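You operate a simulated robot arm through the tools that you are given. There is no shell and no other tool. Be economical: measure what you need, move in short steps, check, and stop when the job is done.

You run a simulated robot arm. Do the job below in one go: nothing can be reset, and whatever is moved stays where it is left.

JOB
The lamp has tripped its breaker. Get it working again.
Fine: switch the lamp off, push the tripped breaker fully OFF and then ON, shut the panel door, switch the lamp on; leave the other breakers.

It is judged by the outcome, as a careful person would: the job done as asked, and still so three seconds after it is handed in. It fails if anything else is knocked over, pushed out of place, dropped, spilled or broken.

ROBOT AND FRAMES
A 6-joint arm with a two-finger parallel gripper on a trunk, on a base that drives. Base frame: it is fixed to the floor where the robot stands at the start and does not move with it; the origin is under the middle of the robot, x ahead of it, y to its left, z up. Lengths are in mm, angles in rad, forces in N, time in s.
Its first joint turns from -2.897 to 2.897 rad. Places, roughly: panel door [400, 400, 1400]. Payload 4.1 kg.
The TCP is the grasp point between the finger pads, 23 mm short of the fingertips. In the tool frame z runs along the fingers and y along their closing line. The gripper opens to 94 mm. The fingers are 38 mm wide and 10 mm thick; the gripper's body (54 by 96 mm) begins 39 mm behind the TCP.
Orientation is that of the tool frame in the base frame, as a unit quaternion [x, y, z, w]. With the fingers straight down and closing along the base's y, the tool's x points along the base's -x, its y along +y and its z along -z.

CONTROLS
- The arm moves only by the tool send_rows. Its argument "deltas" is a list of rows, each a list of 3 entries, a list of its own where there are three numbers: the turn, a rotation vector about the base's x, y, z in rad, then the shift along the base's x, y, z in mm, then the opening, from 0 (shut) to 1 (fully open). In form: [[[ax, ay, az], [dx, dy, dz], claw], ...]. A call has 1 to 20 rows; each row shifts and turns the commanded pose from where the row before left it. Rows are played at 5 a second. More than 50 mm and 0.15 rad between two rows, or a gripper value outside its range, and nothing of the call is played. Where a pose cannot be reached the arm comes as near as it can. A force on the tool above 60 N (or 10 N above the force at the start of the call, whichever is more), or a blocked arm, ends the call early, and 0.2 s more pass. Each finger travels about 45 mm/s and halts on what it meets, pressing with about 28 N; the grip force reading is that of the motor and also rises with nothing between the fingers. The clock runs only during rows and for 0.2 s after the last one: add rows that do not move to give the fingers time. It gives the time, the measured TCP pose, the force on the tool (base axes), the opening and the grip force at its end, in the units of the frame above (readings bear some noise), with the torque about the TCP (base axes, N m) and any sound that the robot's microphone picked up, and new pictures: "views" is both (left out), scene, wrist or none.
- Cameras (640 x 400 px; columns grow to the right, rows downward): "scene" is now at [17.3, 215.2, 1584.9]; the picture's right is [0.53, -0.85, 0.00], its down [-0.41, -0.25, -0.88] and it looks along [0.74, 0.47, -0.48] (base axes); focal length 214 px, centre (320, 200). "wrist" rides on the gripper at [86, 16, -74] in the tool frame; the picture's right is [-0.18, 0.98, 0.00], its down [-0.58, -0.11, -0.81] and it looks along [-0.79, -0.15, 0.59] (tool axes); focal length 243 px, centre (320, 200). There is no depth. A picture from a camera that has moved, and an enlarged one, comes with that camera's place and axes in the base frame and with its lens.
- slide_trunk(by): slides the trunk up (or, below 0, down) by that many mm; the arm and the scene camera ride with it, the base frame stays. It gives what a move gives, with no picture.
- steer(legs): drives the robot by 1 to 6 legs, each [ahead, turn to the left] in mm and rad, along the robot's own axes; the way and the turn of a leg run together, so that a leg with both is an arc; at most 1500 mm and 3.142 rad a leg. The arm and the cameras ride along, it lands a little off, and it stops where it bumps. It gives what a move gives, and a new picture of the scene camera.
- turn_head(pan, tilt): turns the head with the scene camera to pan (to the left, within 2.705 rad either way) and tilt (down, from -0.506 to 1.204), counted from straight ahead of the robot. It gives what a move gives, and a new picture of the scene camera.
- inspect(camera, box): a new picture of the part [left, top, right, bottom] of that camera's present view, enlarged. The clock stands still meanwhile.
- hand_in(): hands the job in; it is judged then, once.

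Go step by step. Nothing tells you exact positions but the pictures and the camera data: compare them with the known pose of the tool, close in by small moves and look again before you grip or let go. The budget is 120 turns and 260 pictures, counting those below and the enlarged ones. Unless the task says otherwise, let go and move clear before handing in, and close with one line.

The tools are called after ">>>" by a JSON object that holds its "method" and its "body". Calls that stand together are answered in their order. send_rows: Moves the arm, as the interface text tells. Its arguments: {"type":"object","properties":{"deltas":{"type":"array","items":{"type":"array"}},"views":{"type":"string","enum":["both","scene","wrist","none"]}},"required":["deltas"]} The other tools are called the same way: slide_trunk (by) slides the trunk up or down; steer (legs) drives the base; turn_head (pan, tilt) turns the head that bears the scene camera; inspect (camera, box) takes an enlarged picture of a part of a camera's view; hand_in () hands the job in.

At the start:

```text
t: 0.0
ee_pos: [320.0, 286.6, 1149.5]
ee_rot: [0.0, 1.0, 0.0, 0.001]
wrist_force: [-0.8, 0.2, 0.1]
moment: [0.0, -0.02, -0.02]
opening: 94.0
finger_force: 0.0
trunk travel left (down, up): [-525.0, 65.0]
robot x, y, heading: [-0.6, -0.1, -0.001]
head pan, tilt: [0.559, 0.499]
```

scene: 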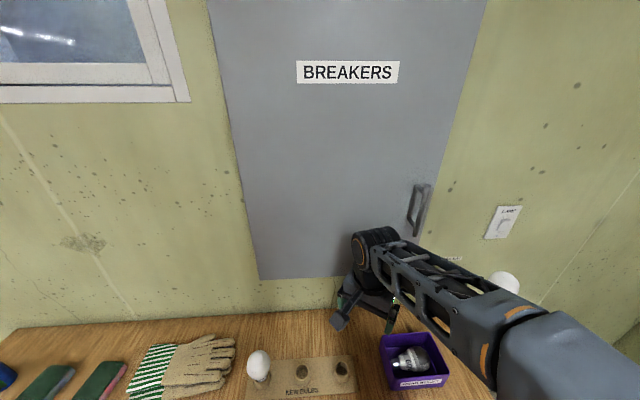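
wrist: 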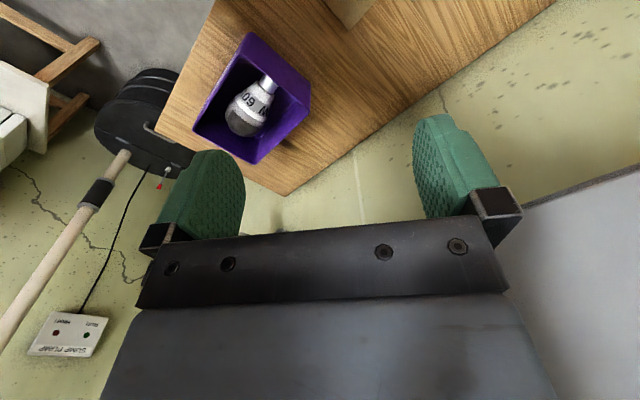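

I see a closed grey panel door marked BREAKERS with a handle at right, a wall switch on its right, and a bench with a box and bulbs. I'll look closer before moving.

>>> {"method": "inspect", "body": {"camera": "scene", "box": [390, 160, 550, 260]}}

>>> {"method": "inspect", "body": {"camera": "scene", "box": [220, 240, 460, 400]}}

>>> {"method": "turn_head", "body": {"pan": -0.1, "tilt": 0.5}}

```text
4.00 times, centred on (470, 210) of scene
camera zoom: at [17.3, 215.2, 1584.9], right [0.53, -0.85, 0.0], down [-0.41, -0.25, -0.88], along [0.74, 0.47, -0.48], focal length 858 px, centre (-280, 160)
```

zoom: 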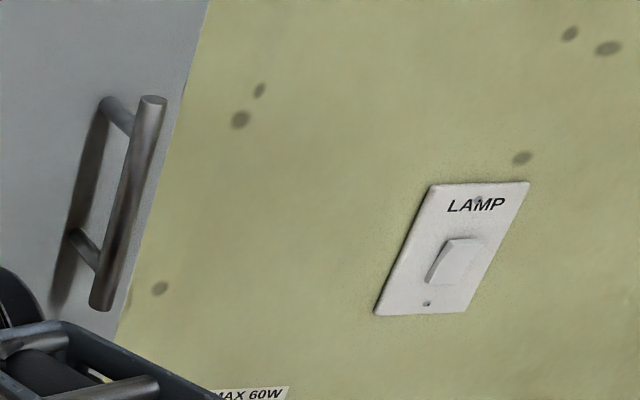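

```text
2.50 times, centred on (340, 320) of scene
camera zoom: at [17.3, 215.2, 1584.9], right [0.53, -0.85, 0.0], down [-0.41, -0.25, -0.88], along [0.74, 0.47, -0.48], focal length 536 px, centre (270, -100)
```

zoom: 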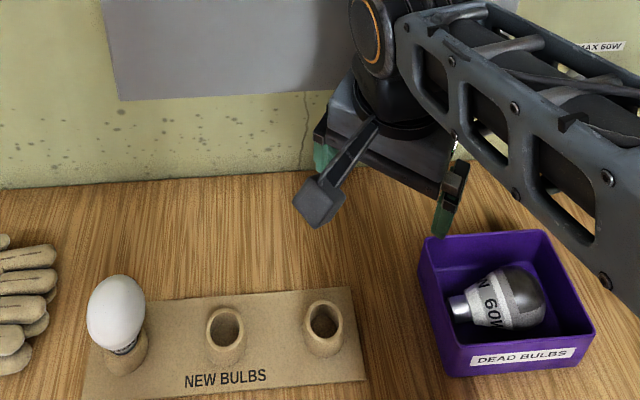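

```text
t: 1.0
ee_pos: [319.9, 287.0, 1150.8]
ee_rot: [0.0, 1.0, 0.001, 0.001]
wrist_force: [-0.2, 0.1, 0.3]
moment: [-0.02, 0.01, 0.01]
opening: 93.9
finger_force: 0.0
trunk travel left (down, up): [-525.0, 65.0]
robot x, y, heading: [-2.2, 0.4, -0.001]
head pan, tilt: [-0.099, 0.499]
camera scene: at [30.7, 158.0, 1584.9], right [-0.1, -1.0, 0.0], down [-0.48, 0.05, -0.88], along [0.87, -0.09, -0.48], focal length 214 px, centre (320, 200)
```

scene: 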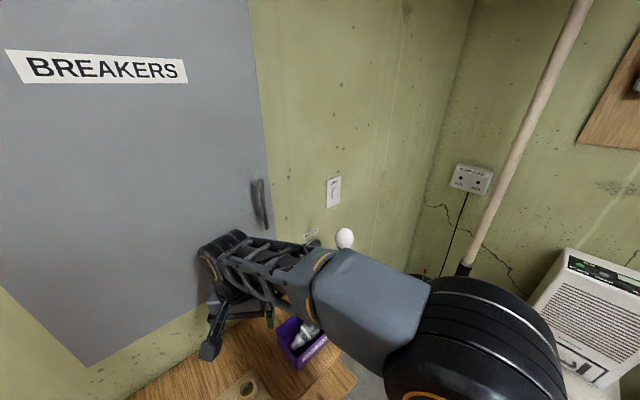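

The lamp switch plate is right of the door and the door hinges on the left. I'll zoom in for measurements and find the wall's direction.

>>> {"method": "inspect", "body": {"camera": "scene", "box": [0, 20, 280, 195]}}

>>> {"method": "inspect", "body": {"camera": "scene", "box": [230, 150, 390, 250]}}

>>> {"method": "turn_head", "body": {"pan": 1.0, "tilt": 0.3}}

```text
2.29 times, centred on (140, 108) of scene
camera zoom: at [30.7, 158.0, 1584.9], right [-0.1, -1.0, 0.0], down [-0.48, 0.05, -0.88], along [0.87, -0.09, -0.48], focal length 490 px, centre (731, 411)
```

zoom: 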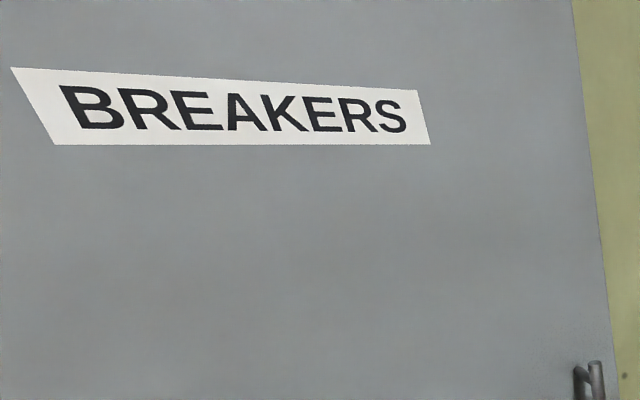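

```text
4.00 times, centred on (310, 200) of scene
camera zoom: at [30.7, 158.0, 1584.9], right [-0.1, -1.0, 0.0], down [-0.48, 0.05, -0.88], along [0.87, -0.09, -0.48], focal length 858 px, centre (360, 200)
```

zoom: 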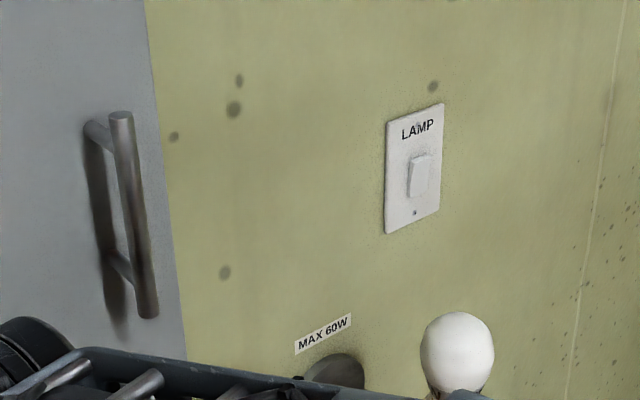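

```text
t: 2.4
ee_pos: [320.0, 287.3, 1148.9]
ee_rot: [0.0, 1.0, 0.001, 0.0]
wrist_force: [-0.4, 0.5, 0.9]
moment: [0.0, 0.01, -0.02]
opening: 93.8
finger_force: 0.0
trunk travel left (down, up): [-525.0, 65.0]
robot x, y, heading: [-0.4, 0.8, -0.004]
head pan, tilt: [1.0, 0.3]
camera scene: at [-9.3, 245.5, 1603.3], right [0.84, -0.54, 0.0], down [-0.16, -0.25, -0.96], along [0.52, 0.8, -0.3], focal length 214 px, centre (320, 200)
```

scene: 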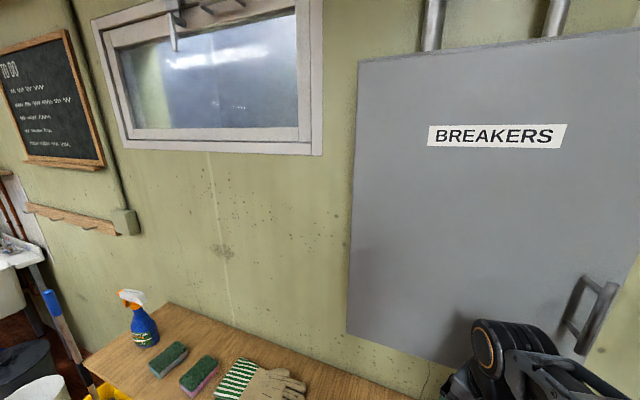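

The wall runs along about [0.58, -0.81], with its normal into the wall about [0.81, 0.58]. Next I'll swing the arm clear toward the switch while yawing the tool so its camera ends up on top.

>>> {"method": "send_rows", "body": {"deltas": [[[0, 0, -0.148], [5.9, -13.35, 6], 0], [[0, 0, -0.148], [5.9, -13.35, 6], 0], [[0, 0, -0.148], [5.9, -13.35, 6], 0], [[0, 0, -0.148], [5.9, -13.35, 6], 0], [[0, 0, -0.148], [5.9, -13.35, 6], 0], [[0, 0, -0.148], [5.9, -13.35, 6], 0], [[0, 0, -0.148], [5.9, -13.35, 6], 0], [[0, 0, -0.148], [5.9, -13.35, 6], 0], [[0, 0, -0.148], [5.9, -13.35, 6], 0], [[0, 0, -0.148], [5.9, -13.35, 6], 0], [[0, 0, -0.148], [5.9, -13.35, 6], 0], [[0, 0, -0.148], [5.9, -13.35, 6], 0], [[0, 0, -0.148], [5.9, -13.35, 6], 0], [[0, 0, -0.148], [5.9, -13.35, 6], 0], [[0, 0, -0.148], [5.9, -13.35, 6], 0], [[0, 0, -0.148], [5.9, -13.35, 6], 0], [[0, 0, -0.148], [5.9, -13.35, 6], 0]], "views": "both"}}

```text
t: 5.0
ee_pos: [379.9, 140.4, 1218.3]
ee_rot: [0.753, 0.658, -0.009, -0.004]
wrist_force: [-29.6, 26.7, -0.6]
moment: [-2.11, -2.45, 4.23]
opening: 0.0
finger_force: 28.4
trunk travel left (down, up): [-525.0, 65.0]
robot x, y, heading: [-1.8, -1.8, 0.019]
head pan, tilt: [1.0, 0.3]
stopped in row 13: the force on the tool passed its limit (the readings are from after the stop); the commanded pose is now the measured one
camera scene: at [-19.7, 249.5, 1602.7], right [0.85, -0.53, 0.0], down [-0.15, -0.25, -0.96], along [0.5, 0.81, -0.3], focal length 214 px, centre (320, 200)
camera wrist: at [406.3, 223.0, 1292.4], right [0.95, -0.31, -0.02], down [-0.17, -0.56, 0.81], along [-0.26, -0.77, -0.58], focal length 243 px, centre (320, 200)
```

scene: 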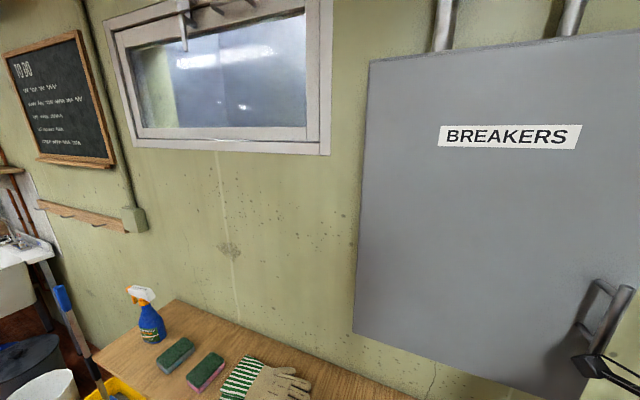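
wrist: 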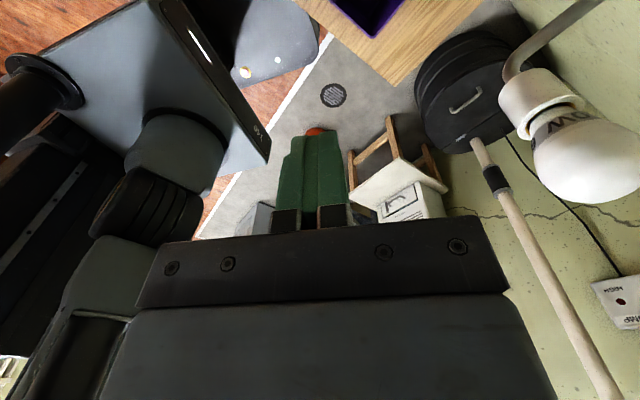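

The camera bracket touched the door handle. I'll look at the contact before backing off.

>>> {"method": "turn_head", "body": {"pan": 0.45, "tilt": 0.6}}

>>> {"method": "inspect", "body": {"camera": "scene", "box": [320, 130, 540, 268]}}

```text
t: 6.0
ee_pos: [378.8, 140.0, 1218.4]
ee_rot: [0.755, 0.656, -0.009, -0.001]
wrist_force: [-39.7, 34.1, -2.4]
moment: [-2.9, -3.05, 5.49]
opening: 0.0
finger_force: 28.3
trunk travel left (down, up): [-525.0, 65.0]
robot x, y, heading: [0.7, 3.5, 0.013]
head pan, tilt: [0.45, 0.6]
camera scene: at [8.3, 213.2, 1574.9], right [0.45, -0.89, 0.01], down [-0.5, -0.26, -0.83], along [0.74, 0.37, -0.56], focal length 214 px, centre (320, 200)
```

scene: 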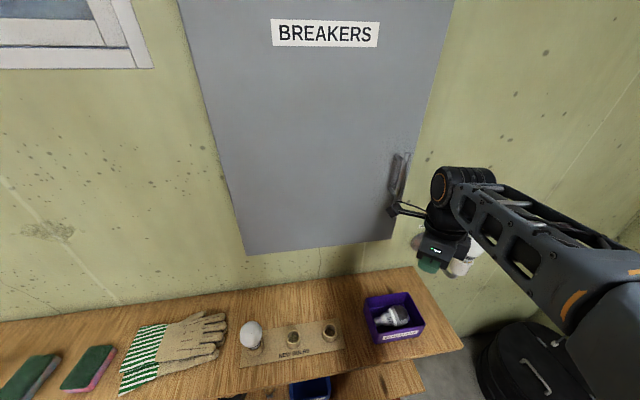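

```text
2.90 times, centred on (430, 199) of scene
camera zoom: at [8.3, 213.2, 1574.9], right [0.45, -0.89, 0.01], down [-0.5, -0.26, -0.83], along [0.74, 0.37, -0.56], focal length 622 px, centre (1, 203)
```

zoom: 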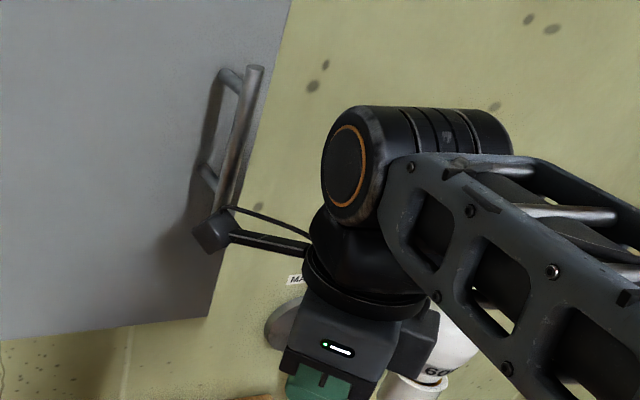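

The bracket's camera caught the lower end of the handle bar. I'll reverse a little, pull away from the wall, then finish the yaw further out.

>>> {"method": "send_rows", "body": {"deltas": [[[0, 0, 0.1], [-6, 13, -6], 0], [[0, 0, 0.1], [-12, 4, -6], 0], [[0, 0, 0.05], [-30, -18, 0], 0], [[0, 0, 0], [-30, -20, 0], 0], [[0, 0, 0], [-25, -20, 0], 0], [[0, 0, -0.14], [0, -10, 0], 0], [[0, 0, -0.14], [0, -10, 0], 0], [[0, 0, -0.14], [5, -10, 0], 0], [[0, 0, -0.14], [5, -10, 0], 0], [[0, 0, -0.14], [10, -10, 0], 0], [[0, 0, -0.14], [10, -10, 0], 0]], "views": "scene"}}

```text
t: 8.4
ee_pos: [312.8, 32.3, 1204.7]
ee_rot: [0.916, 0.401, -0.007, -0.007]
wrist_force: [-0.4, 0.4, -0.7]
moment: [0.01, -0.01, 0.0]
opening: 0.2
finger_force: 28.2
trunk travel left (down, up): [-525.0, 65.0]
robot x, y, heading: [-3.1, -2.8, 0.01]
head pan, tilt: [0.45, 0.6]
camera scene: at [17.5, 205.8, 1575.8], right [0.44, -0.9, 0.0], down [-0.51, -0.25, -0.82], along [0.74, 0.37, -0.57], focal length 214 px, centre (320, 200)
```

scene: 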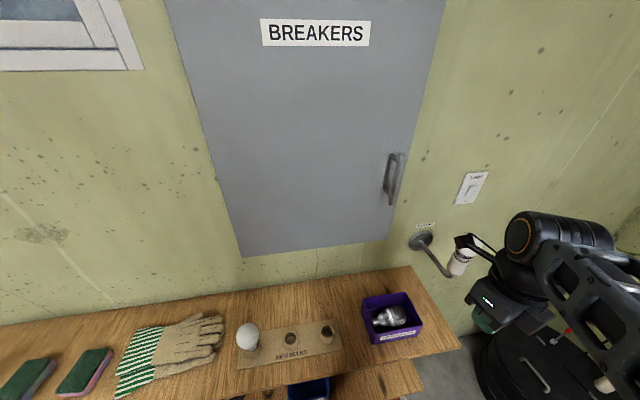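

Clear now. I'll finish the yaw and pitch the tool to point into the wall while moving toward the switch, staying well above the lamp.

>>> {"method": "send_rows", "body": {"deltas": [[[0, 0, -0.103], [0, 0, 20], 0], [[0, 0, -0.103], [0, 0, 20], 0], [[0.076, -0.1066, 0], [12, -2, 15], 0], [[0.076, -0.1066, 0], [12, -2, 10], 0], [[0.076, -0.1066, 0], [12, -2, 10], 0], [[0.076, -0.1066, 0], [12, -2, 10], 0], [[0.076, -0.1066, 0], [12, -2, 10], 0], [[0.076, -0.1066, 0], [16, -2, 5], 0], [[0.076, -0.1066, 0], [16, -2, 0], 0], [[0.076, -0.1066, 0], [16, 0, 0], 0], [[0.076, -0.1066, 0], [16, 0, 0], 0], [[0.076, -0.1066, 0], [16, 0, 0], 0], [[0.076, -0.1066, 0], [16, 0, 0], 0], [[0.076, -0.1066, 0], [16, 0, 0], 0]], "views": "both"}}

>>> {"method": "turn_head", "body": {"pan": 0.0, "tilt": 0.5}}

```text
t: 11.4
ee_pos: [483.2, 17.8, 1304.4]
ee_rot: [0.673, 0.223, 0.669, -0.22]
wrist_force: [-0.1, 1.5, -1.5]
moment: [0.01, 0.01, 0.02]
opening: 0.0
finger_force: 28.3
trunk travel left (down, up): [-525.0, 65.0]
robot x, y, heading: [-2.3, 1.1, 0.005]
head pan, tilt: [0.45, 0.6]
camera scene: at [17.6, 205.7, 1575.8], right [0.44, -0.9, 0.0], down [-0.51, -0.25, -0.82], along [0.74, 0.37, -0.57], focal length 214 px, centre (320, 200)
camera wrist: at [433.2, -39.9, 1392.9], right [0.58, -0.79, -0.18], down [-0.72, -0.4, -0.58], along [0.38, 0.47, -0.8], focal length 243 px, centre (320, 200)
```

scene: 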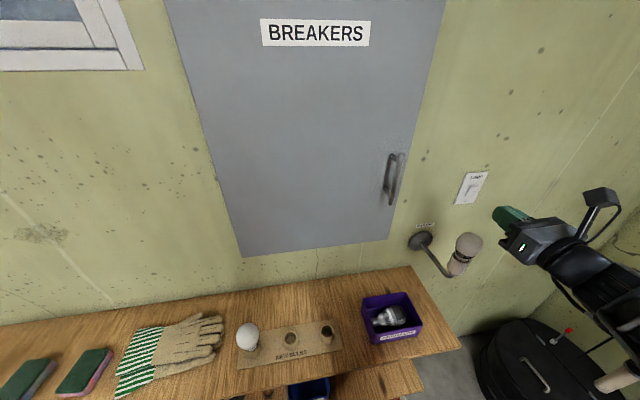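
wrist: 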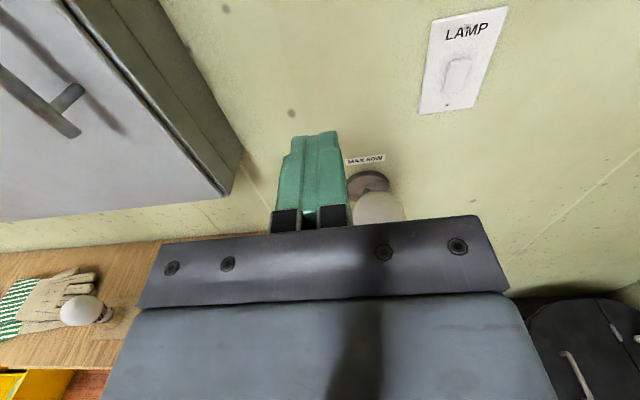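

```text
t: 12.3
ee_pos: [483.0, 17.7, 1304.1]
ee_rot: [0.674, 0.223, 0.669, -0.22]
wrist_force: [0.1, 0.6, -0.5]
moment: [0.0, 0.0, 0.0]
opening: 0.0
finger_force: 28.0
trunk travel left (down, up): [-525.0, 65.0]
robot x, y, heading: [-0.1, -0.9, 0.007]
head pan, tilt: [0.0, 0.499]
camera scene: at [29.1, 167.5, 1584.9], right [0.01, -1.0, 0.0], down [-0.48, 0.0, -0.88], along [0.88, 0.01, -0.48], focal length 214 px, centre (320, 200)
```

scene: 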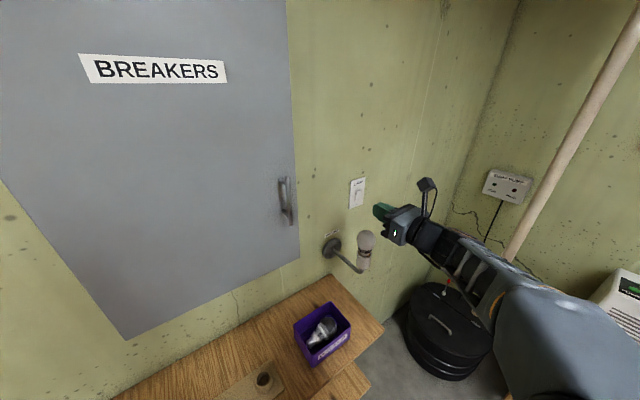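

The door is on a box standing out from the wall. The switch is near [765, 32, 1203], and the lamp bulb near [564, 29, 1165]. I'll move sideways at this height first to line up with the switch.

>>> {"method": "send_rows", "body": {"deltas": [[[0, 0, 0], [17, -24, 0], 0], [[0, 0, 0], [17, -24, 0], 0], [[0, 0, 0], [17, -24, 0], 0], [[0, 0, 0], [17, -24, 0], 0], [[0, 0, 0], [19, -26, 0], 0], [[0, 0, 0], [25, 18, -20], 0], [[0, 0, 0], [25, 18, -20], 0], [[0, 0, 0], [0, 0, 0], 0]], "views": "both"}}

```text
t: 14.1
ee_pos: [620.8, -67.3, 1265.7]
ee_rot: [0.673, 0.223, 0.67, -0.221]
wrist_force: [-0.5, -0.2, -0.6]
moment: [0.0, -0.03, 0.0]
opening: 0.0
finger_force: 28.0
trunk travel left (down, up): [-525.0, 65.0]
robot x, y, heading: [2.9, 1.6, 0.005]
head pan, tilt: [0.0, 0.499]
camera scene: at [29.2, 167.2, 1584.9], right [0.01, -1.0, 0.0], down [-0.48, 0.0, -0.88], along [0.88, 0.01, -0.48], focal length 214 px, centre (320, 200)
camera wrist: at [570.3, -124.6, 1353.4], right [0.58, -0.79, -0.18], down [-0.72, -0.4, -0.58], along [0.38, 0.47, -0.8], focal length 243 px, centre (320, 200)
```

scene: 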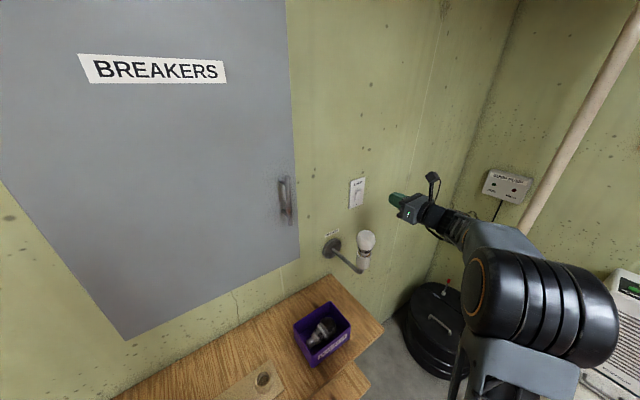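
wrist: 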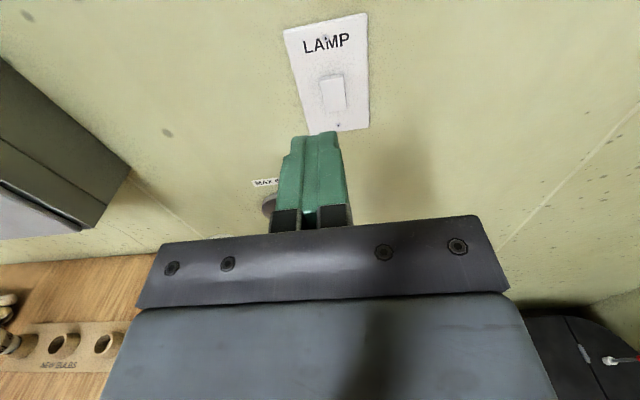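

The tool is now laterally lined up (switch near [754, 28, 1212]). I'll zoom in on the rocker to read its state.

>>> {"method": "inspect", "body": {"camera": "wrist", "box": [266, 0, 394, 140]}}

>>> {"method": "inspect", "body": {"camera": "scene", "box": [330, 170, 394, 210]}}

```text
2.86 times, centred on (330, 70) of wrist
camera zoom: at [570.3, -124.6, 1353.4], right [0.58, -0.79, -0.18], down [-0.72, -0.4, -0.58], along [0.38, 0.47, -0.8], focal length 693 px, centre (291, 571)
```

zoom: 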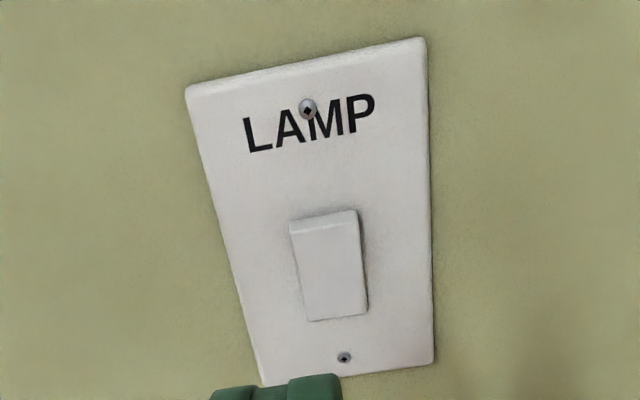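

```text
10.00 times, centred on (362, 190) of scene
camera zoom: at [29.2, 167.2, 1584.9], right [0.01, -1.0, 0.0], down [-0.48, 0.0, -0.88], along [0.88, 0.01, -0.48], focal length 2145 px, centre (-100, 300)
```

zoom: 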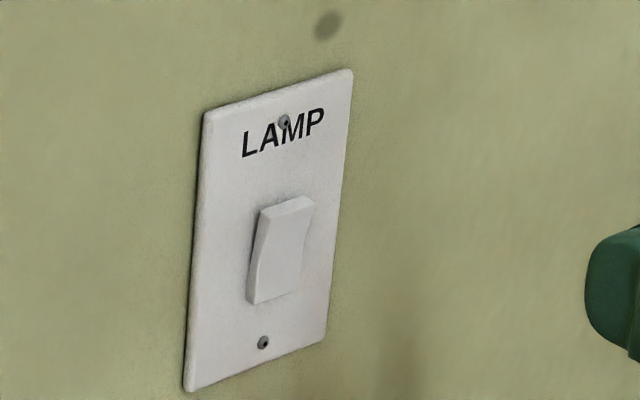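

I need a better view of the rocker's tilt. I'll advance about 80 mm above it and look again.

>>> {"method": "send_rows", "body": {"deltas": [[[0, 0, 0], [22, 15.5, 5], 0], [[0, 0, 0], [22, 15.5, 5], 0], [[0, 0, 0], [22, 15.5, 5], 0], [[0, 0, 0], [0, 0, 0], 0]], "views": "none"}}

>>> {"method": "inspect", "body": {"camera": "wrist", "box": [240, 40, 400, 140]}}

>>> {"method": "inspect", "body": {"camera": "scene", "box": [342, 183, 374, 203]}}

```text
t: 15.1
ee_pos: [686.5, -19.5, 1280.0]
ee_rot: [0.674, 0.223, 0.669, -0.219]
wrist_force: [0.9, -0.3, -0.1]
moment: [0.02, 0.0, -0.05]
opening: 0.0
finger_force: 27.8
trunk travel left (down, up): [-525.0, 65.0]
robot x, y, heading: [-1.8, 0.2, 0.007]
head pan, tilt: [0.0, 0.499]
```

```text
4.00 times, centred on (320, 90) of wrist
camera zoom: at [635.9, -78.3, 1367.9], right [0.58, -0.79, -0.18], down [-0.72, -0.4, -0.58], along [0.38, 0.47, -0.8], focal length 970 px, centre (320, 640)
```

zoom: 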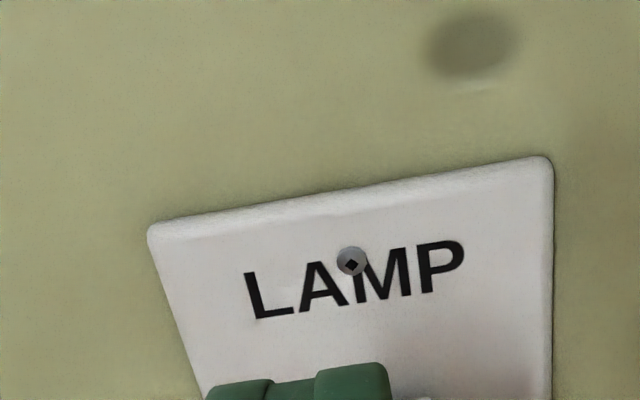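

```text
16.00 times, centred on (358, 193) of scene
camera zoom: at [29.2, 167.4, 1584.9], right [0.01, -1.0, 0.0], down [-0.48, 0.0, -0.88], along [0.88, 0.01, -0.48], focal length 3432 px, centre (-288, 312)
```

zoom: 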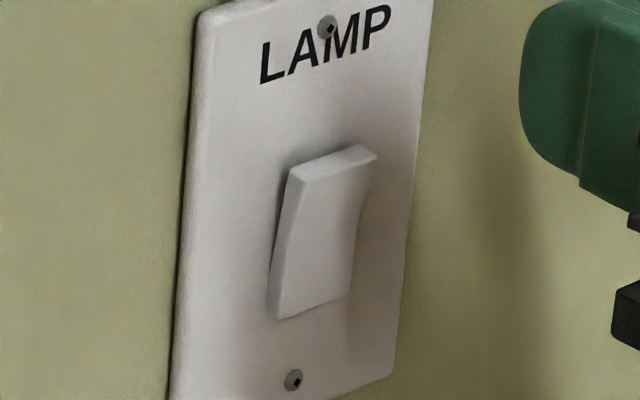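

The rocker's top half sticks out and its bottom is pressed in. I'll lower to its top half and press gently.

>>> {"method": "send_rows", "body": {"deltas": [[[0, 0, 0], [0, 0, -21], 0], [[0, 0, 0], [0, 0, -21], 0], [[0, 0, 0], [8, 6, 0], 0], [[0, 0, 0], [8, 6, 0], 0], [[0, 0, 0], [8, 6, 0], 0], [[0, 0, 0], [0, 0, 0], 0]], "views": "both"}}

>>> {"method": "inspect", "body": {"camera": "scene", "box": [335, 175, 399, 215]}}

```text
t: 16.5
ee_pos: [711.5, -2.1, 1238.2]
ee_rot: [0.673, 0.223, 0.67, -0.22]
wrist_force: [-0.1, -0.1, 0.0]
moment: [-0.02, 0.02, 0.0]
opening: 0.0
finger_force: 27.8
trunk travel left (down, up): [-525.0, 65.0]
robot x, y, heading: [0.0, 1.0, 0.009]
head pan, tilt: [0.0, 0.499]
camera scene: at [29.1, 167.4, 1584.9], right [0.01, -1.0, 0.0], down [-0.48, 0.0, -0.88], along [0.88, 0.01, -0.48], focal length 214 px, centre (320, 200)
camera wrist: at [660.1, -60.5, 1325.7], right [0.58, -0.79, -0.18], down [-0.72, -0.4, -0.58], along [0.38, 0.47, -0.8], focal length 243 px, centre (320, 200)
```

scene: 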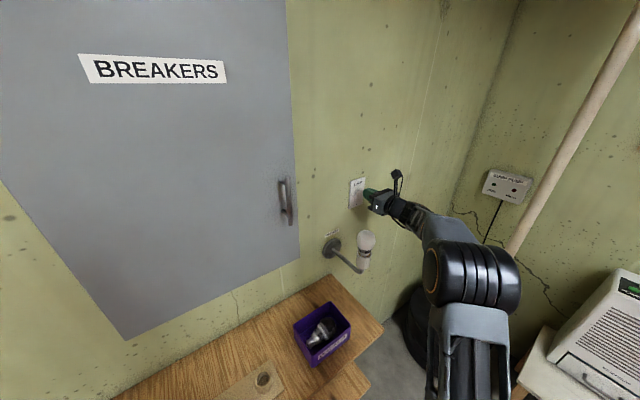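
wrist: 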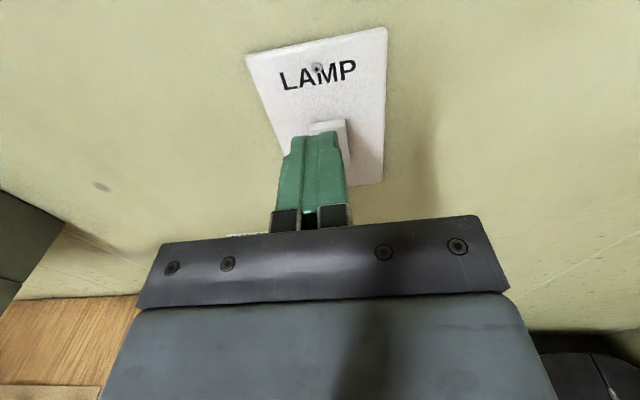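

```text
10.00 times, centred on (367, 195) of scene
camera zoom: at [29.1, 167.4, 1584.9], right [0.01, -1.0, 0.0], down [-0.48, 0.0, -0.88], along [0.88, 0.01, -0.48], focal length 2145 px, centre (-150, 250)
```

zoom: 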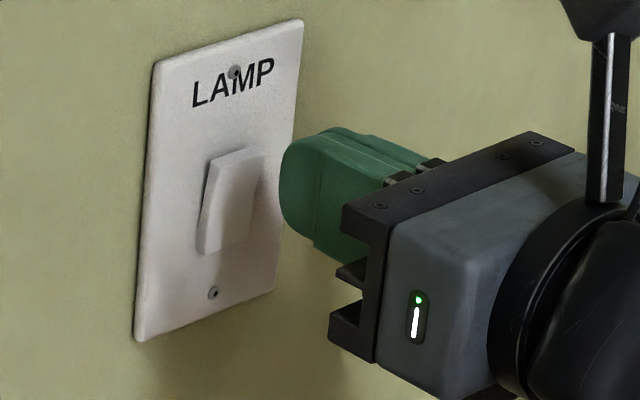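

The tip is a bit right of and above the rocker's top half. I'll nudge it left and down slightly, then push in.

>>> {"method": "send_rows", "body": {"deltas": [[[0, 0, 0], [-2.5, 3.5, -6], 0], [[0, 0, 0], [5, 3.6, 0], 0], [[0, 0, 0], [5, 3.6, 0], 0], [[0, 0, 0], [4, 2.8, 0], 0], [[0, 0, 0], [3, 2.1, 0], 0]], "views": "wrist"}}

>>> {"method": "inspect", "body": {"camera": "scene", "box": [335, 175, 399, 215]}}

```text
t: 17.7
ee_pos: [725.3, 11.7, 1232.4]
ee_rot: [0.674, 0.222, 0.669, -0.219]
wrist_force: [-0.4, -0.1, -0.7]
moment: [-0.01, 0.02, 0.03]
opening: 0.1
finger_force: 28.1
trunk travel left (down, up): [-525.0, 65.0]
robot x, y, heading: [-4.2, 0.2, 0.005]
head pan, tilt: [0.0, 0.499]
camera wrist: at [674.2, -45.9, 1320.3], right [0.58, -0.79, -0.18], down [-0.72, -0.4, -0.58], along [0.38, 0.47, -0.8], focal length 243 px, centre (320, 200)
```

wrist: 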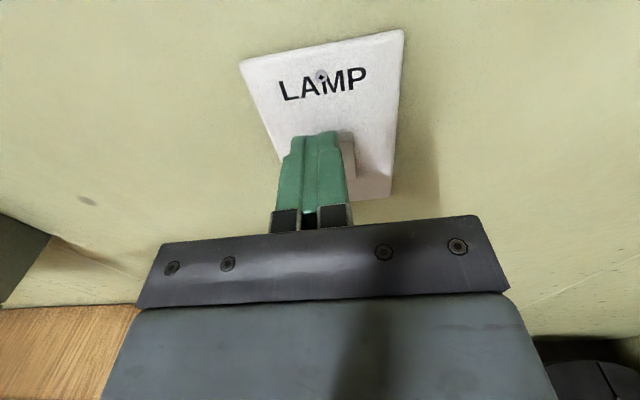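

```text
10.00 times, centred on (367, 195) of scene
camera zoom: at [29.1, 167.4, 1584.9], right [0.01, -1.0, 0.0], down [-0.48, 0.0, -0.88], along [0.88, 0.01, -0.48], focal length 2145 px, centre (-150, 250)
```

zoom: 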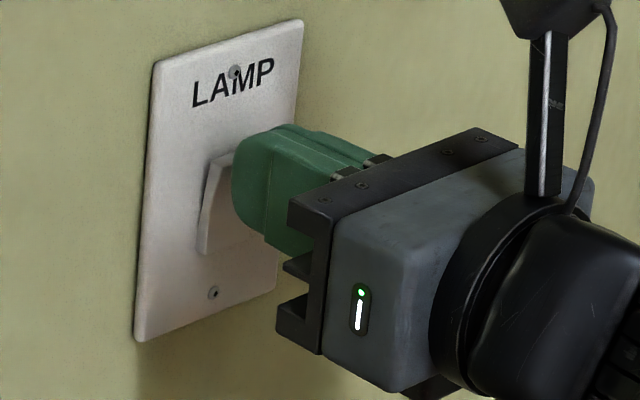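

Nearly in contact; the two views bracket the alignment within a few mm. I'll nudge 3 mm right and press slowly.

>>> {"method": "send_rows", "body": {"deltas": [[[0, 0, 0], [1.7, -2.4, 0], 0], [[0, 0, 0], [3.3, 2.3, 0], 0], [[0, 0, 0], [3.3, 2.3, 0], 0], [[0, 0, 0], [2.4, 1.7, 0], 0], [[0, 0, 0], [2.4, 1.7, 0], 0], [[0, 0, 0], [2.4, 1.7, 0], 0]], "views": "wrist"}}

>>> {"method": "inspect", "body": {"camera": "scene", "box": [335, 175, 399, 215]}}

```text
t: 19.1
ee_pos: [736.4, 14.9, 1233.7]
ee_rot: [0.674, 0.223, 0.67, -0.22]
wrist_force: [-38.5, -14.1, -9.0]
moment: [-0.48, 0.8, 0.23]
opening: 0.1
finger_force: 28.0
trunk travel left (down, up): [-525.0, 65.0]
robot x, y, heading: [-1.7, 2.3, 0.002]
head pan, tilt: [0.0, 0.499]
camera wrist: at [684.6, -42.6, 1321.1], right [0.58, -0.79, -0.18], down [-0.72, -0.39, -0.58], along [0.38, 0.47, -0.8], focal length 243 px, centre (320, 200)
```

wrist: 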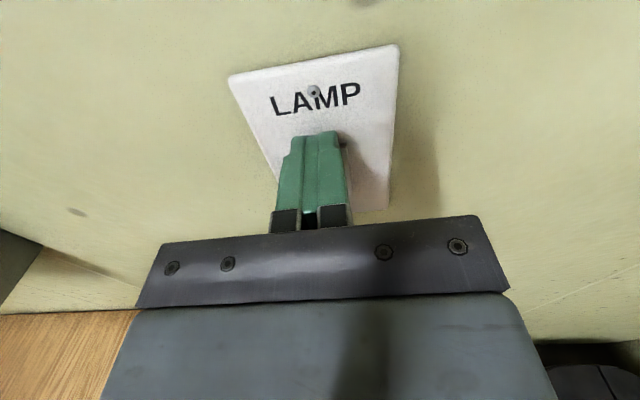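

```text
10.00 times, centred on (367, 195) of scene
camera zoom: at [23.0, 164.7, 1585.2], right [0.01, -1.0, 0.0], down [-0.48, 0.0, -0.88], along [0.88, 0.01, -0.48], focal length 2145 px, centre (-150, 250)
```

zoom: 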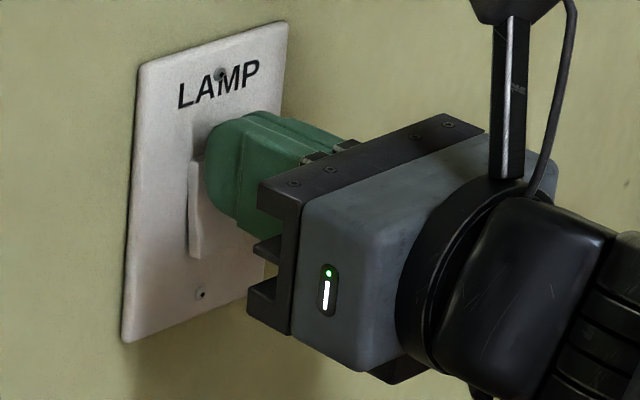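

Pressed with about 40 N. I'll back off and inspect the rocker.

>>> {"method": "send_rows", "body": {"deltas": [[[0, 0, 0], [-20, -14, 0], 0], [[0, 0, 0], [-20, -14, 0], 0], [[0, 0, 0], [-20, -14, 10], 0], [[0, 0, 0], [0, 0, 0], 0]], "views": "none"}}

>>> {"method": "inspect", "body": {"camera": "scene", "box": [342, 183, 374, 203]}}

```text
t: 20.1
ee_pos: [681.3, -23.5, 1242.6]
ee_rot: [0.674, 0.224, 0.668, -0.22]
wrist_force: [0.3, -0.3, 0.2]
moment: [0.05, -0.02, 0.05]
opening: 0.0
finger_force: 27.8
trunk travel left (down, up): [-525.0, 65.0]
robot x, y, heading: [-2.8, 0.1, 0.01]
head pan, tilt: [0.0, 0.499]
```

```text
16.00 times, centred on (358, 193) of scene
camera zoom: at [28.9, 167.4, 1584.9], right [0.01, -1.0, 0.0], down [-0.48, 0.0, -0.88], along [0.88, 0.01, -0.48], focal length 3432 px, centre (-288, 312)
```

zoom: 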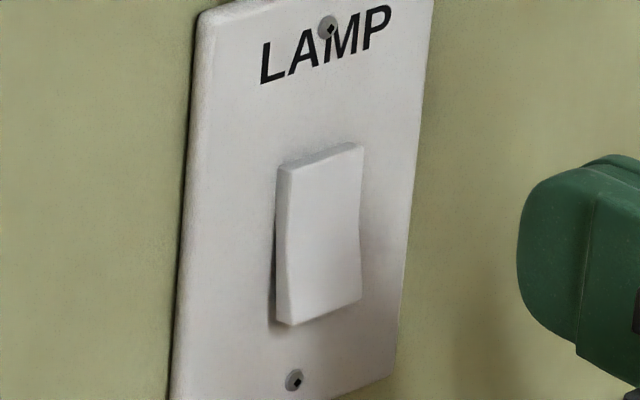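

The switch has flipped (top now in, presumably OFF). From triangulation the handle bar is at about [431, 242], z 1300–1416, on the door front plane. I'll retract the arm, then turn the robot to face the wall so the head stays clear of the door's swing.

>>> {"method": "send_rows", "body": {"deltas": [[[0, 0, 0], [-27, -19, 10], 0], [[0, 0, 0], [-27, -19, 10], 0], [[0, 0, 0], [-27, -19, 10], 0], [[0, 0, 0], [-27, -19, 10], 0], [[0, 0, 0], [-27, -19, 10], 0], [[0, 0, 0], [-27, -19, 10], 0], [[0, 0, 0], [-25, 0, 15], 0], [[0, 0, 0], [-25, 0, 15], 0], [[0, 0, 0], [-25, 10, 15], 0], [[0, 0, 0], [-20, 10, 10], 0], [[0, 0, 0], [0, 0, 0], 0]], "views": "none"}}

>>> {"method": "steer", "body": {"legs": [[0, 0.61]]}}

```text
t: 22.5
ee_pos: [422.2, -116.8, 1356.8]
ee_rot: [0.674, 0.223, 0.669, -0.22]
wrist_force: [-0.8, -0.3, -0.6]
moment: [-0.02, 0.0, 0.02]
opening: 0.0
finger_force: 27.8
trunk travel left (down, up): [-525.0, 65.0]
robot x, y, heading: [0.6, -2.8, 0.009]
head pan, tilt: [0.0, 0.499]
```

```text
t: 24.5
ee_pos: [412.3, 148.1, 1357.0]
ee_rot: [0.575, 0.416, 0.572, -0.411]
wrist_force: [-0.6, 0.4, 1.0]
moment: [0.0, -0.01, -0.01]
opening: 0.0
finger_force: 28.0
trunk travel left (down, up): [-525.0, 65.0]
robot x, y, heading: [0.4, -3.7, 0.622]
head pan, tilt: [0.0, 0.499]
camera scene: at [-72.2, 154.4, 1584.9], right [0.58, -0.81, 0.0], down [-0.39, -0.28, -0.88], along [0.72, 0.51, -0.48], focal length 214 px, centre (320, 200)
```

scene: 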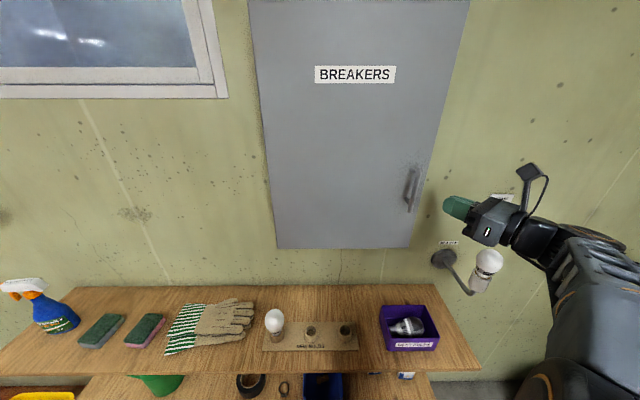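

The view is now square to the wall. I'll yaw the tool to point at the door, open the gripper, and stop short of the handle.

>>> {"method": "send_rows", "body": {"deltas": [[[0, 0, -0.12], [-30, 0, 0], 0.7], [[0, 0, -0.12], [-15, 10, 0], 0.7], [[0, 0, -0.12], [-6, 13, 0], 0.7], [[0, 0, -0.12], [-6, 10, 0], 0.7], [[0, 0, -0.13], [0, 10, 0], 0.7], [[0, 0, 0], [0, 0, 0], 0.7], [[0, 0, 0], [0, 0, 0], 0.7]], "views": "both"}}

>>> {"method": "inspect", "body": {"camera": "scene", "box": [340, 130, 500, 230]}}

```text
t: 26.1
ee_pos: [354.9, 190.9, 1356.7]
ee_rot: [0.673, 0.223, 0.67, -0.22]
wrist_force: [-0.5, 0.3, 1.3]
moment: [-0.01, -0.01, -0.03]
opening: 65.8
finger_force: 0.1
trunk travel left (down, up): [-525.0, 65.0]
robot x, y, heading: [-0.3, 1.6, 0.622]
head pan, tilt: [0.0, 0.499]
camera scene: at [-72.3, 154.4, 1584.9], right [0.58, -0.81, 0.0], down [-0.39, -0.28, -0.88], along [0.72, 0.51, -0.48], focal length 214 px, centre (320, 200)
camera wrist: at [303.7, 132.3, 1443.9], right [0.58, -0.79, -0.18], down [-0.72, -0.4, -0.58], along [0.38, 0.47, -0.8], focal length 243 px, centre (320, 200)
```

scene: 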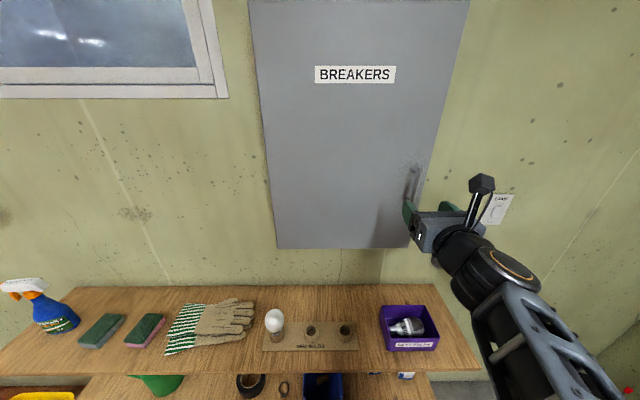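
wrist: 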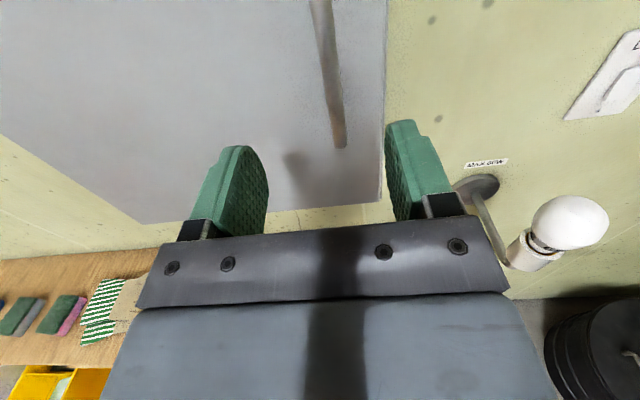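

```text
4.00 times, centred on (420, 180) of scene
camera zoom: at [-72.3, 154.4, 1584.9], right [0.58, -0.81, 0.0], down [-0.39, -0.28, -0.88], along [0.72, 0.51, -0.48], focal length 858 px, centre (-80, 280)
```

zoom: 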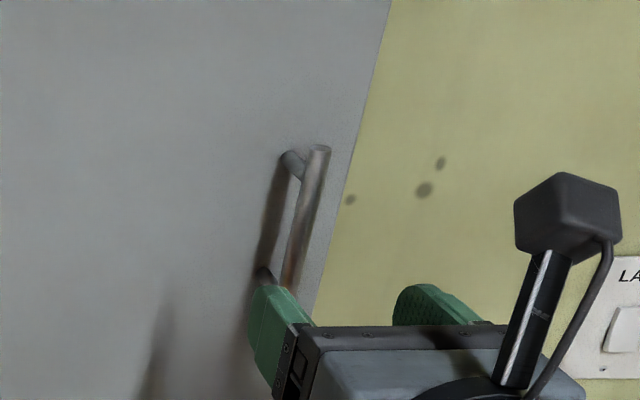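

The bar is well between the fingers in line. I'll advance most of the way and check.

>>> {"method": "send_rows", "body": {"deltas": [[[0, 0, 0], [18, 10, 0], 0.7], [[0, 0, 0], [17, 11, 0], 0.7], [[0, 0, 0], [16, 12, 0], 0.7], [[0, 0, 0], [8, 6, 0], 0.7], [[0, 0, 0], [0, 0, 0], 0.7]], "views": "both"}}

>>> {"method": "inspect", "body": {"camera": "scene", "box": [380, 140, 460, 190]}}

```text
t: 27.3
ee_pos: [415.1, 229.3, 1356.1]
ee_rot: [0.674, 0.224, 0.669, -0.22]
wrist_force: [-0.2, 0.4, 0.1]
moment: [0.0, 0.0, 0.03]
opening: 65.9
finger_force: 0.1
trunk travel left (down, up): [-525.0, 65.0]
robot x, y, heading: [-4.6, 0.4, 0.623]
head pan, tilt: [0.0, 0.499]
camera scene: at [-72.2, 154.3, 1584.9], right [0.58, -0.81, 0.0], down [-0.39, -0.28, -0.88], along [0.72, 0.51, -0.48], focal length 214 px, centre (320, 200)
camera wrist: at [363.9, 171.5, 1443.5], right [0.58, -0.79, -0.18], down [-0.72, -0.4, -0.58], along [0.38, 0.47, -0.8], focal length 243 px, centre (320, 200)
```

scene: 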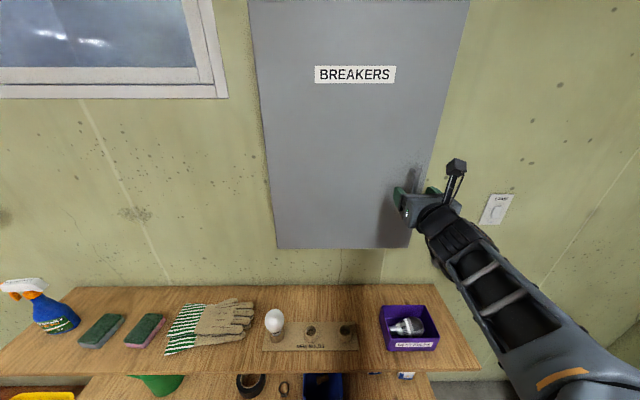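
wrist: 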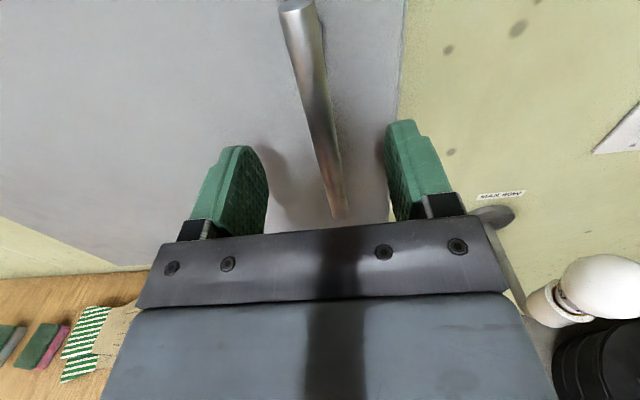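

```text
8.00 times, centred on (420, 165) of scene
camera zoom: at [-72.2, 154.3, 1584.9], right [0.58, -0.81, 0.0], down [-0.39, -0.28, -0.88], along [0.72, 0.51, -0.48], focal length 1716 px, centre (-480, 480)
```

zoom: 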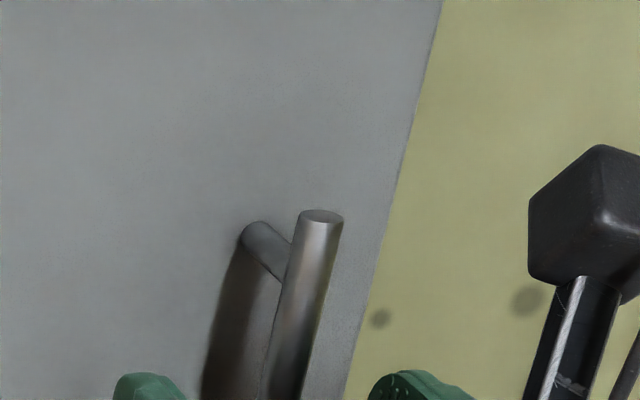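

The bar sits between the fingers. I'll advance another 13 mm and close.

>>> {"method": "send_rows", "body": {"deltas": [[[0, 0, 0], [6, 4, 0], 0.7], [[0, 0, 0], [5, 3.5, 0], 0.7], [[0, 0, 0], [0, 0, 0], 0.4], [[0, 0, 0], [0, 0, 0], 0.2], [[0, 0, 0], [0, 0, 0], 0], [[0, 0, 0], [0, 0, 0], 0], [[0, 0, 0], [0, 0, 0], 0]], "views": "both"}}

```text
t: 28.9
ee_pos: [426.9, 233.5, 1355.7]
ee_rot: [0.673, 0.222, 0.669, -0.221]
wrist_force: [7.4, -13.3, 1.6]
moment: [-0.06, 0.63, -0.07]
opening: 11.7
finger_force: 45.7
trunk travel left (down, up): [-525.0, 65.0]
robot x, y, heading: [-2.3, -2.0, 0.615]
head pan, tilt: [0.0, 0.499]
camera scene: at [-70.3, 151.5, 1585.3], right [0.58, -0.82, 0.0], down [-0.39, -0.28, -0.88], along [0.72, 0.51, -0.48], focal length 214 px, centre (320, 200)
camera wrist: at [376.7, 175.8, 1442.9], right [0.58, -0.79, -0.18], down [-0.72, -0.39, -0.58], along [0.38, 0.47, -0.8], focal length 243 px, centre (320, 200)
```

scene: 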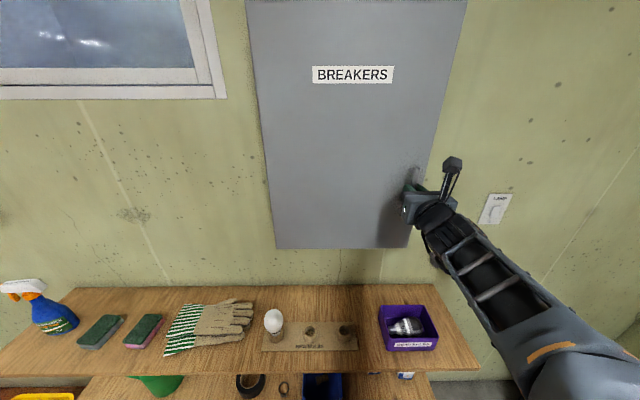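
wrist: 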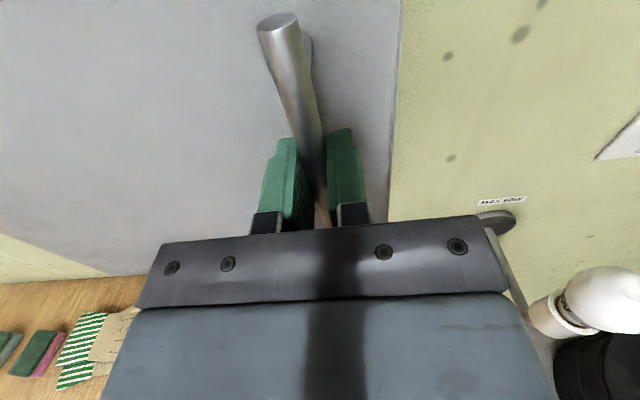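

Gripped on a ~12 mm bar. I'll pull the door open along its arc, with small steps and yaw.

>>> {"method": "send_rows", "body": {"deltas": [[[0, 0, -0.025], [-8.3, -4.2, 0], 0], [[0, 0, -0.025], [-8.2, -3.9, 0], 0], [[0, 0, -0.025], [-8.2, -3.4, 0], 0], [[0, 0, -0.025], [-8.2, -3.2, 0], 0], [[0, 0, -0.05], [-17, -5.9, 0], 0], [[0, 0, -0.05], [-17, -5, 0], 0]], "views": "scene"}}

```text
t: 30.3
ee_pos: [368.7, 208.6, 1355.9]
ee_rot: [0.692, 0.173, 0.68, -0.17]
wrist_force: [-15.3, 48.0, -4.8]
moment: [0.94, 1.9, 0.28]
opening: 11.4
finger_force: 45.5
out of reach, approached as far as the arm can: row 5, 6
trunk travel left (down, up): [-525.0, 65.0]
robot x, y, heading: [1.0, 0.8, 0.634]
head pan, tilt: [0.0, 0.499]
stopped in row 6: the force on the tool passed its limit (the readings are from after the stop); the commanded pose is now the measured one
camera scene: at [-77.9, 161.7, 1584.1], right [0.6, -0.8, 0.01], down [-0.38, -0.29, -0.88], along [0.71, 0.52, -0.48], focal length 214 px, centre (320, 200)
```

scene: 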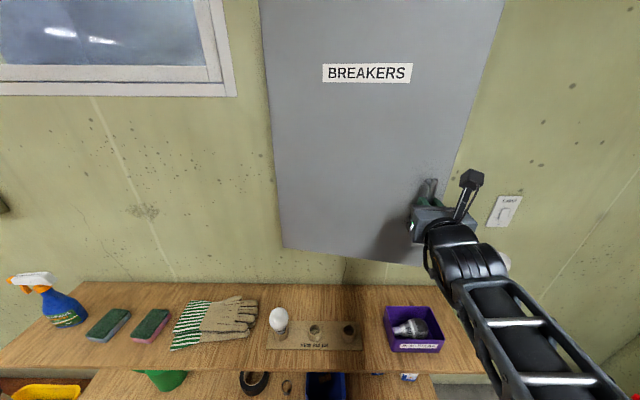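

The door is open about 0.2 rad, but the arm is getting folded. I'll let go and see whether the door stays.

>>> {"method": "send_rows", "body": {"deltas": [[[0, 0, 0], [0, 0, 0], 0.3], [[0, 0, 0], [0, 0, 0], 0.5], [[0, 0, 0], [0, 0, 0], 0.5]], "views": "both"}}

```text
t: 31.1
ee_pos: [372.0, 198.4, 1357.3]
ee_rot: [0.693, 0.168, 0.681, -0.166]
wrist_force: [-0.4, 0.2, 0.7]
moment: [-0.02, 0.01, 0.01]
opening: 46.9
finger_force: 0.1
trunk travel left (down, up): [-525.0, 65.0]
robot x, y, heading: [-1.1, 2.9, 0.632]
head pan, tilt: [0.0, 0.499]
camera scene: at [-73.4, 153.3, 1585.0], right [0.59, -0.81, 0.0], down [-0.39, -0.28, -0.88], along [0.71, 0.52, -0.48], focal length 214 px, centre (320, 200)
camera wrist: at [313.5, 147.9, 1445.6], right [0.45, -0.87, -0.19], down [-0.77, -0.28, -0.57], along [0.44, 0.4, -0.8], focal length 243 px, centre (320, 200)
```

scene: 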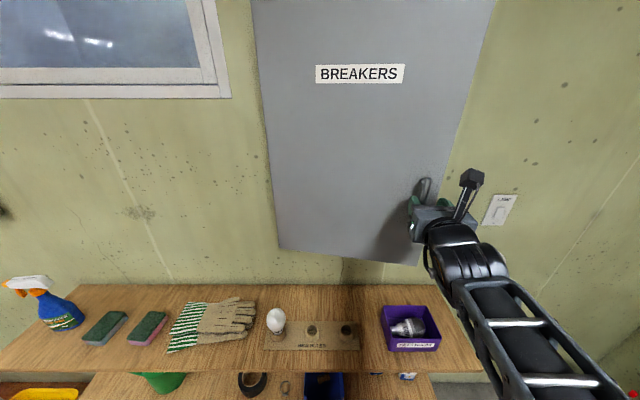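
wrist: 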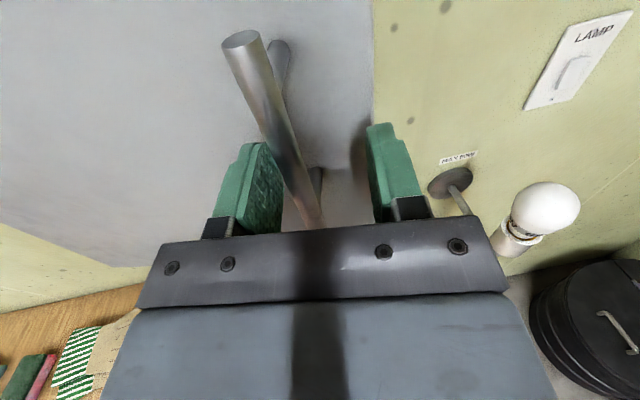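

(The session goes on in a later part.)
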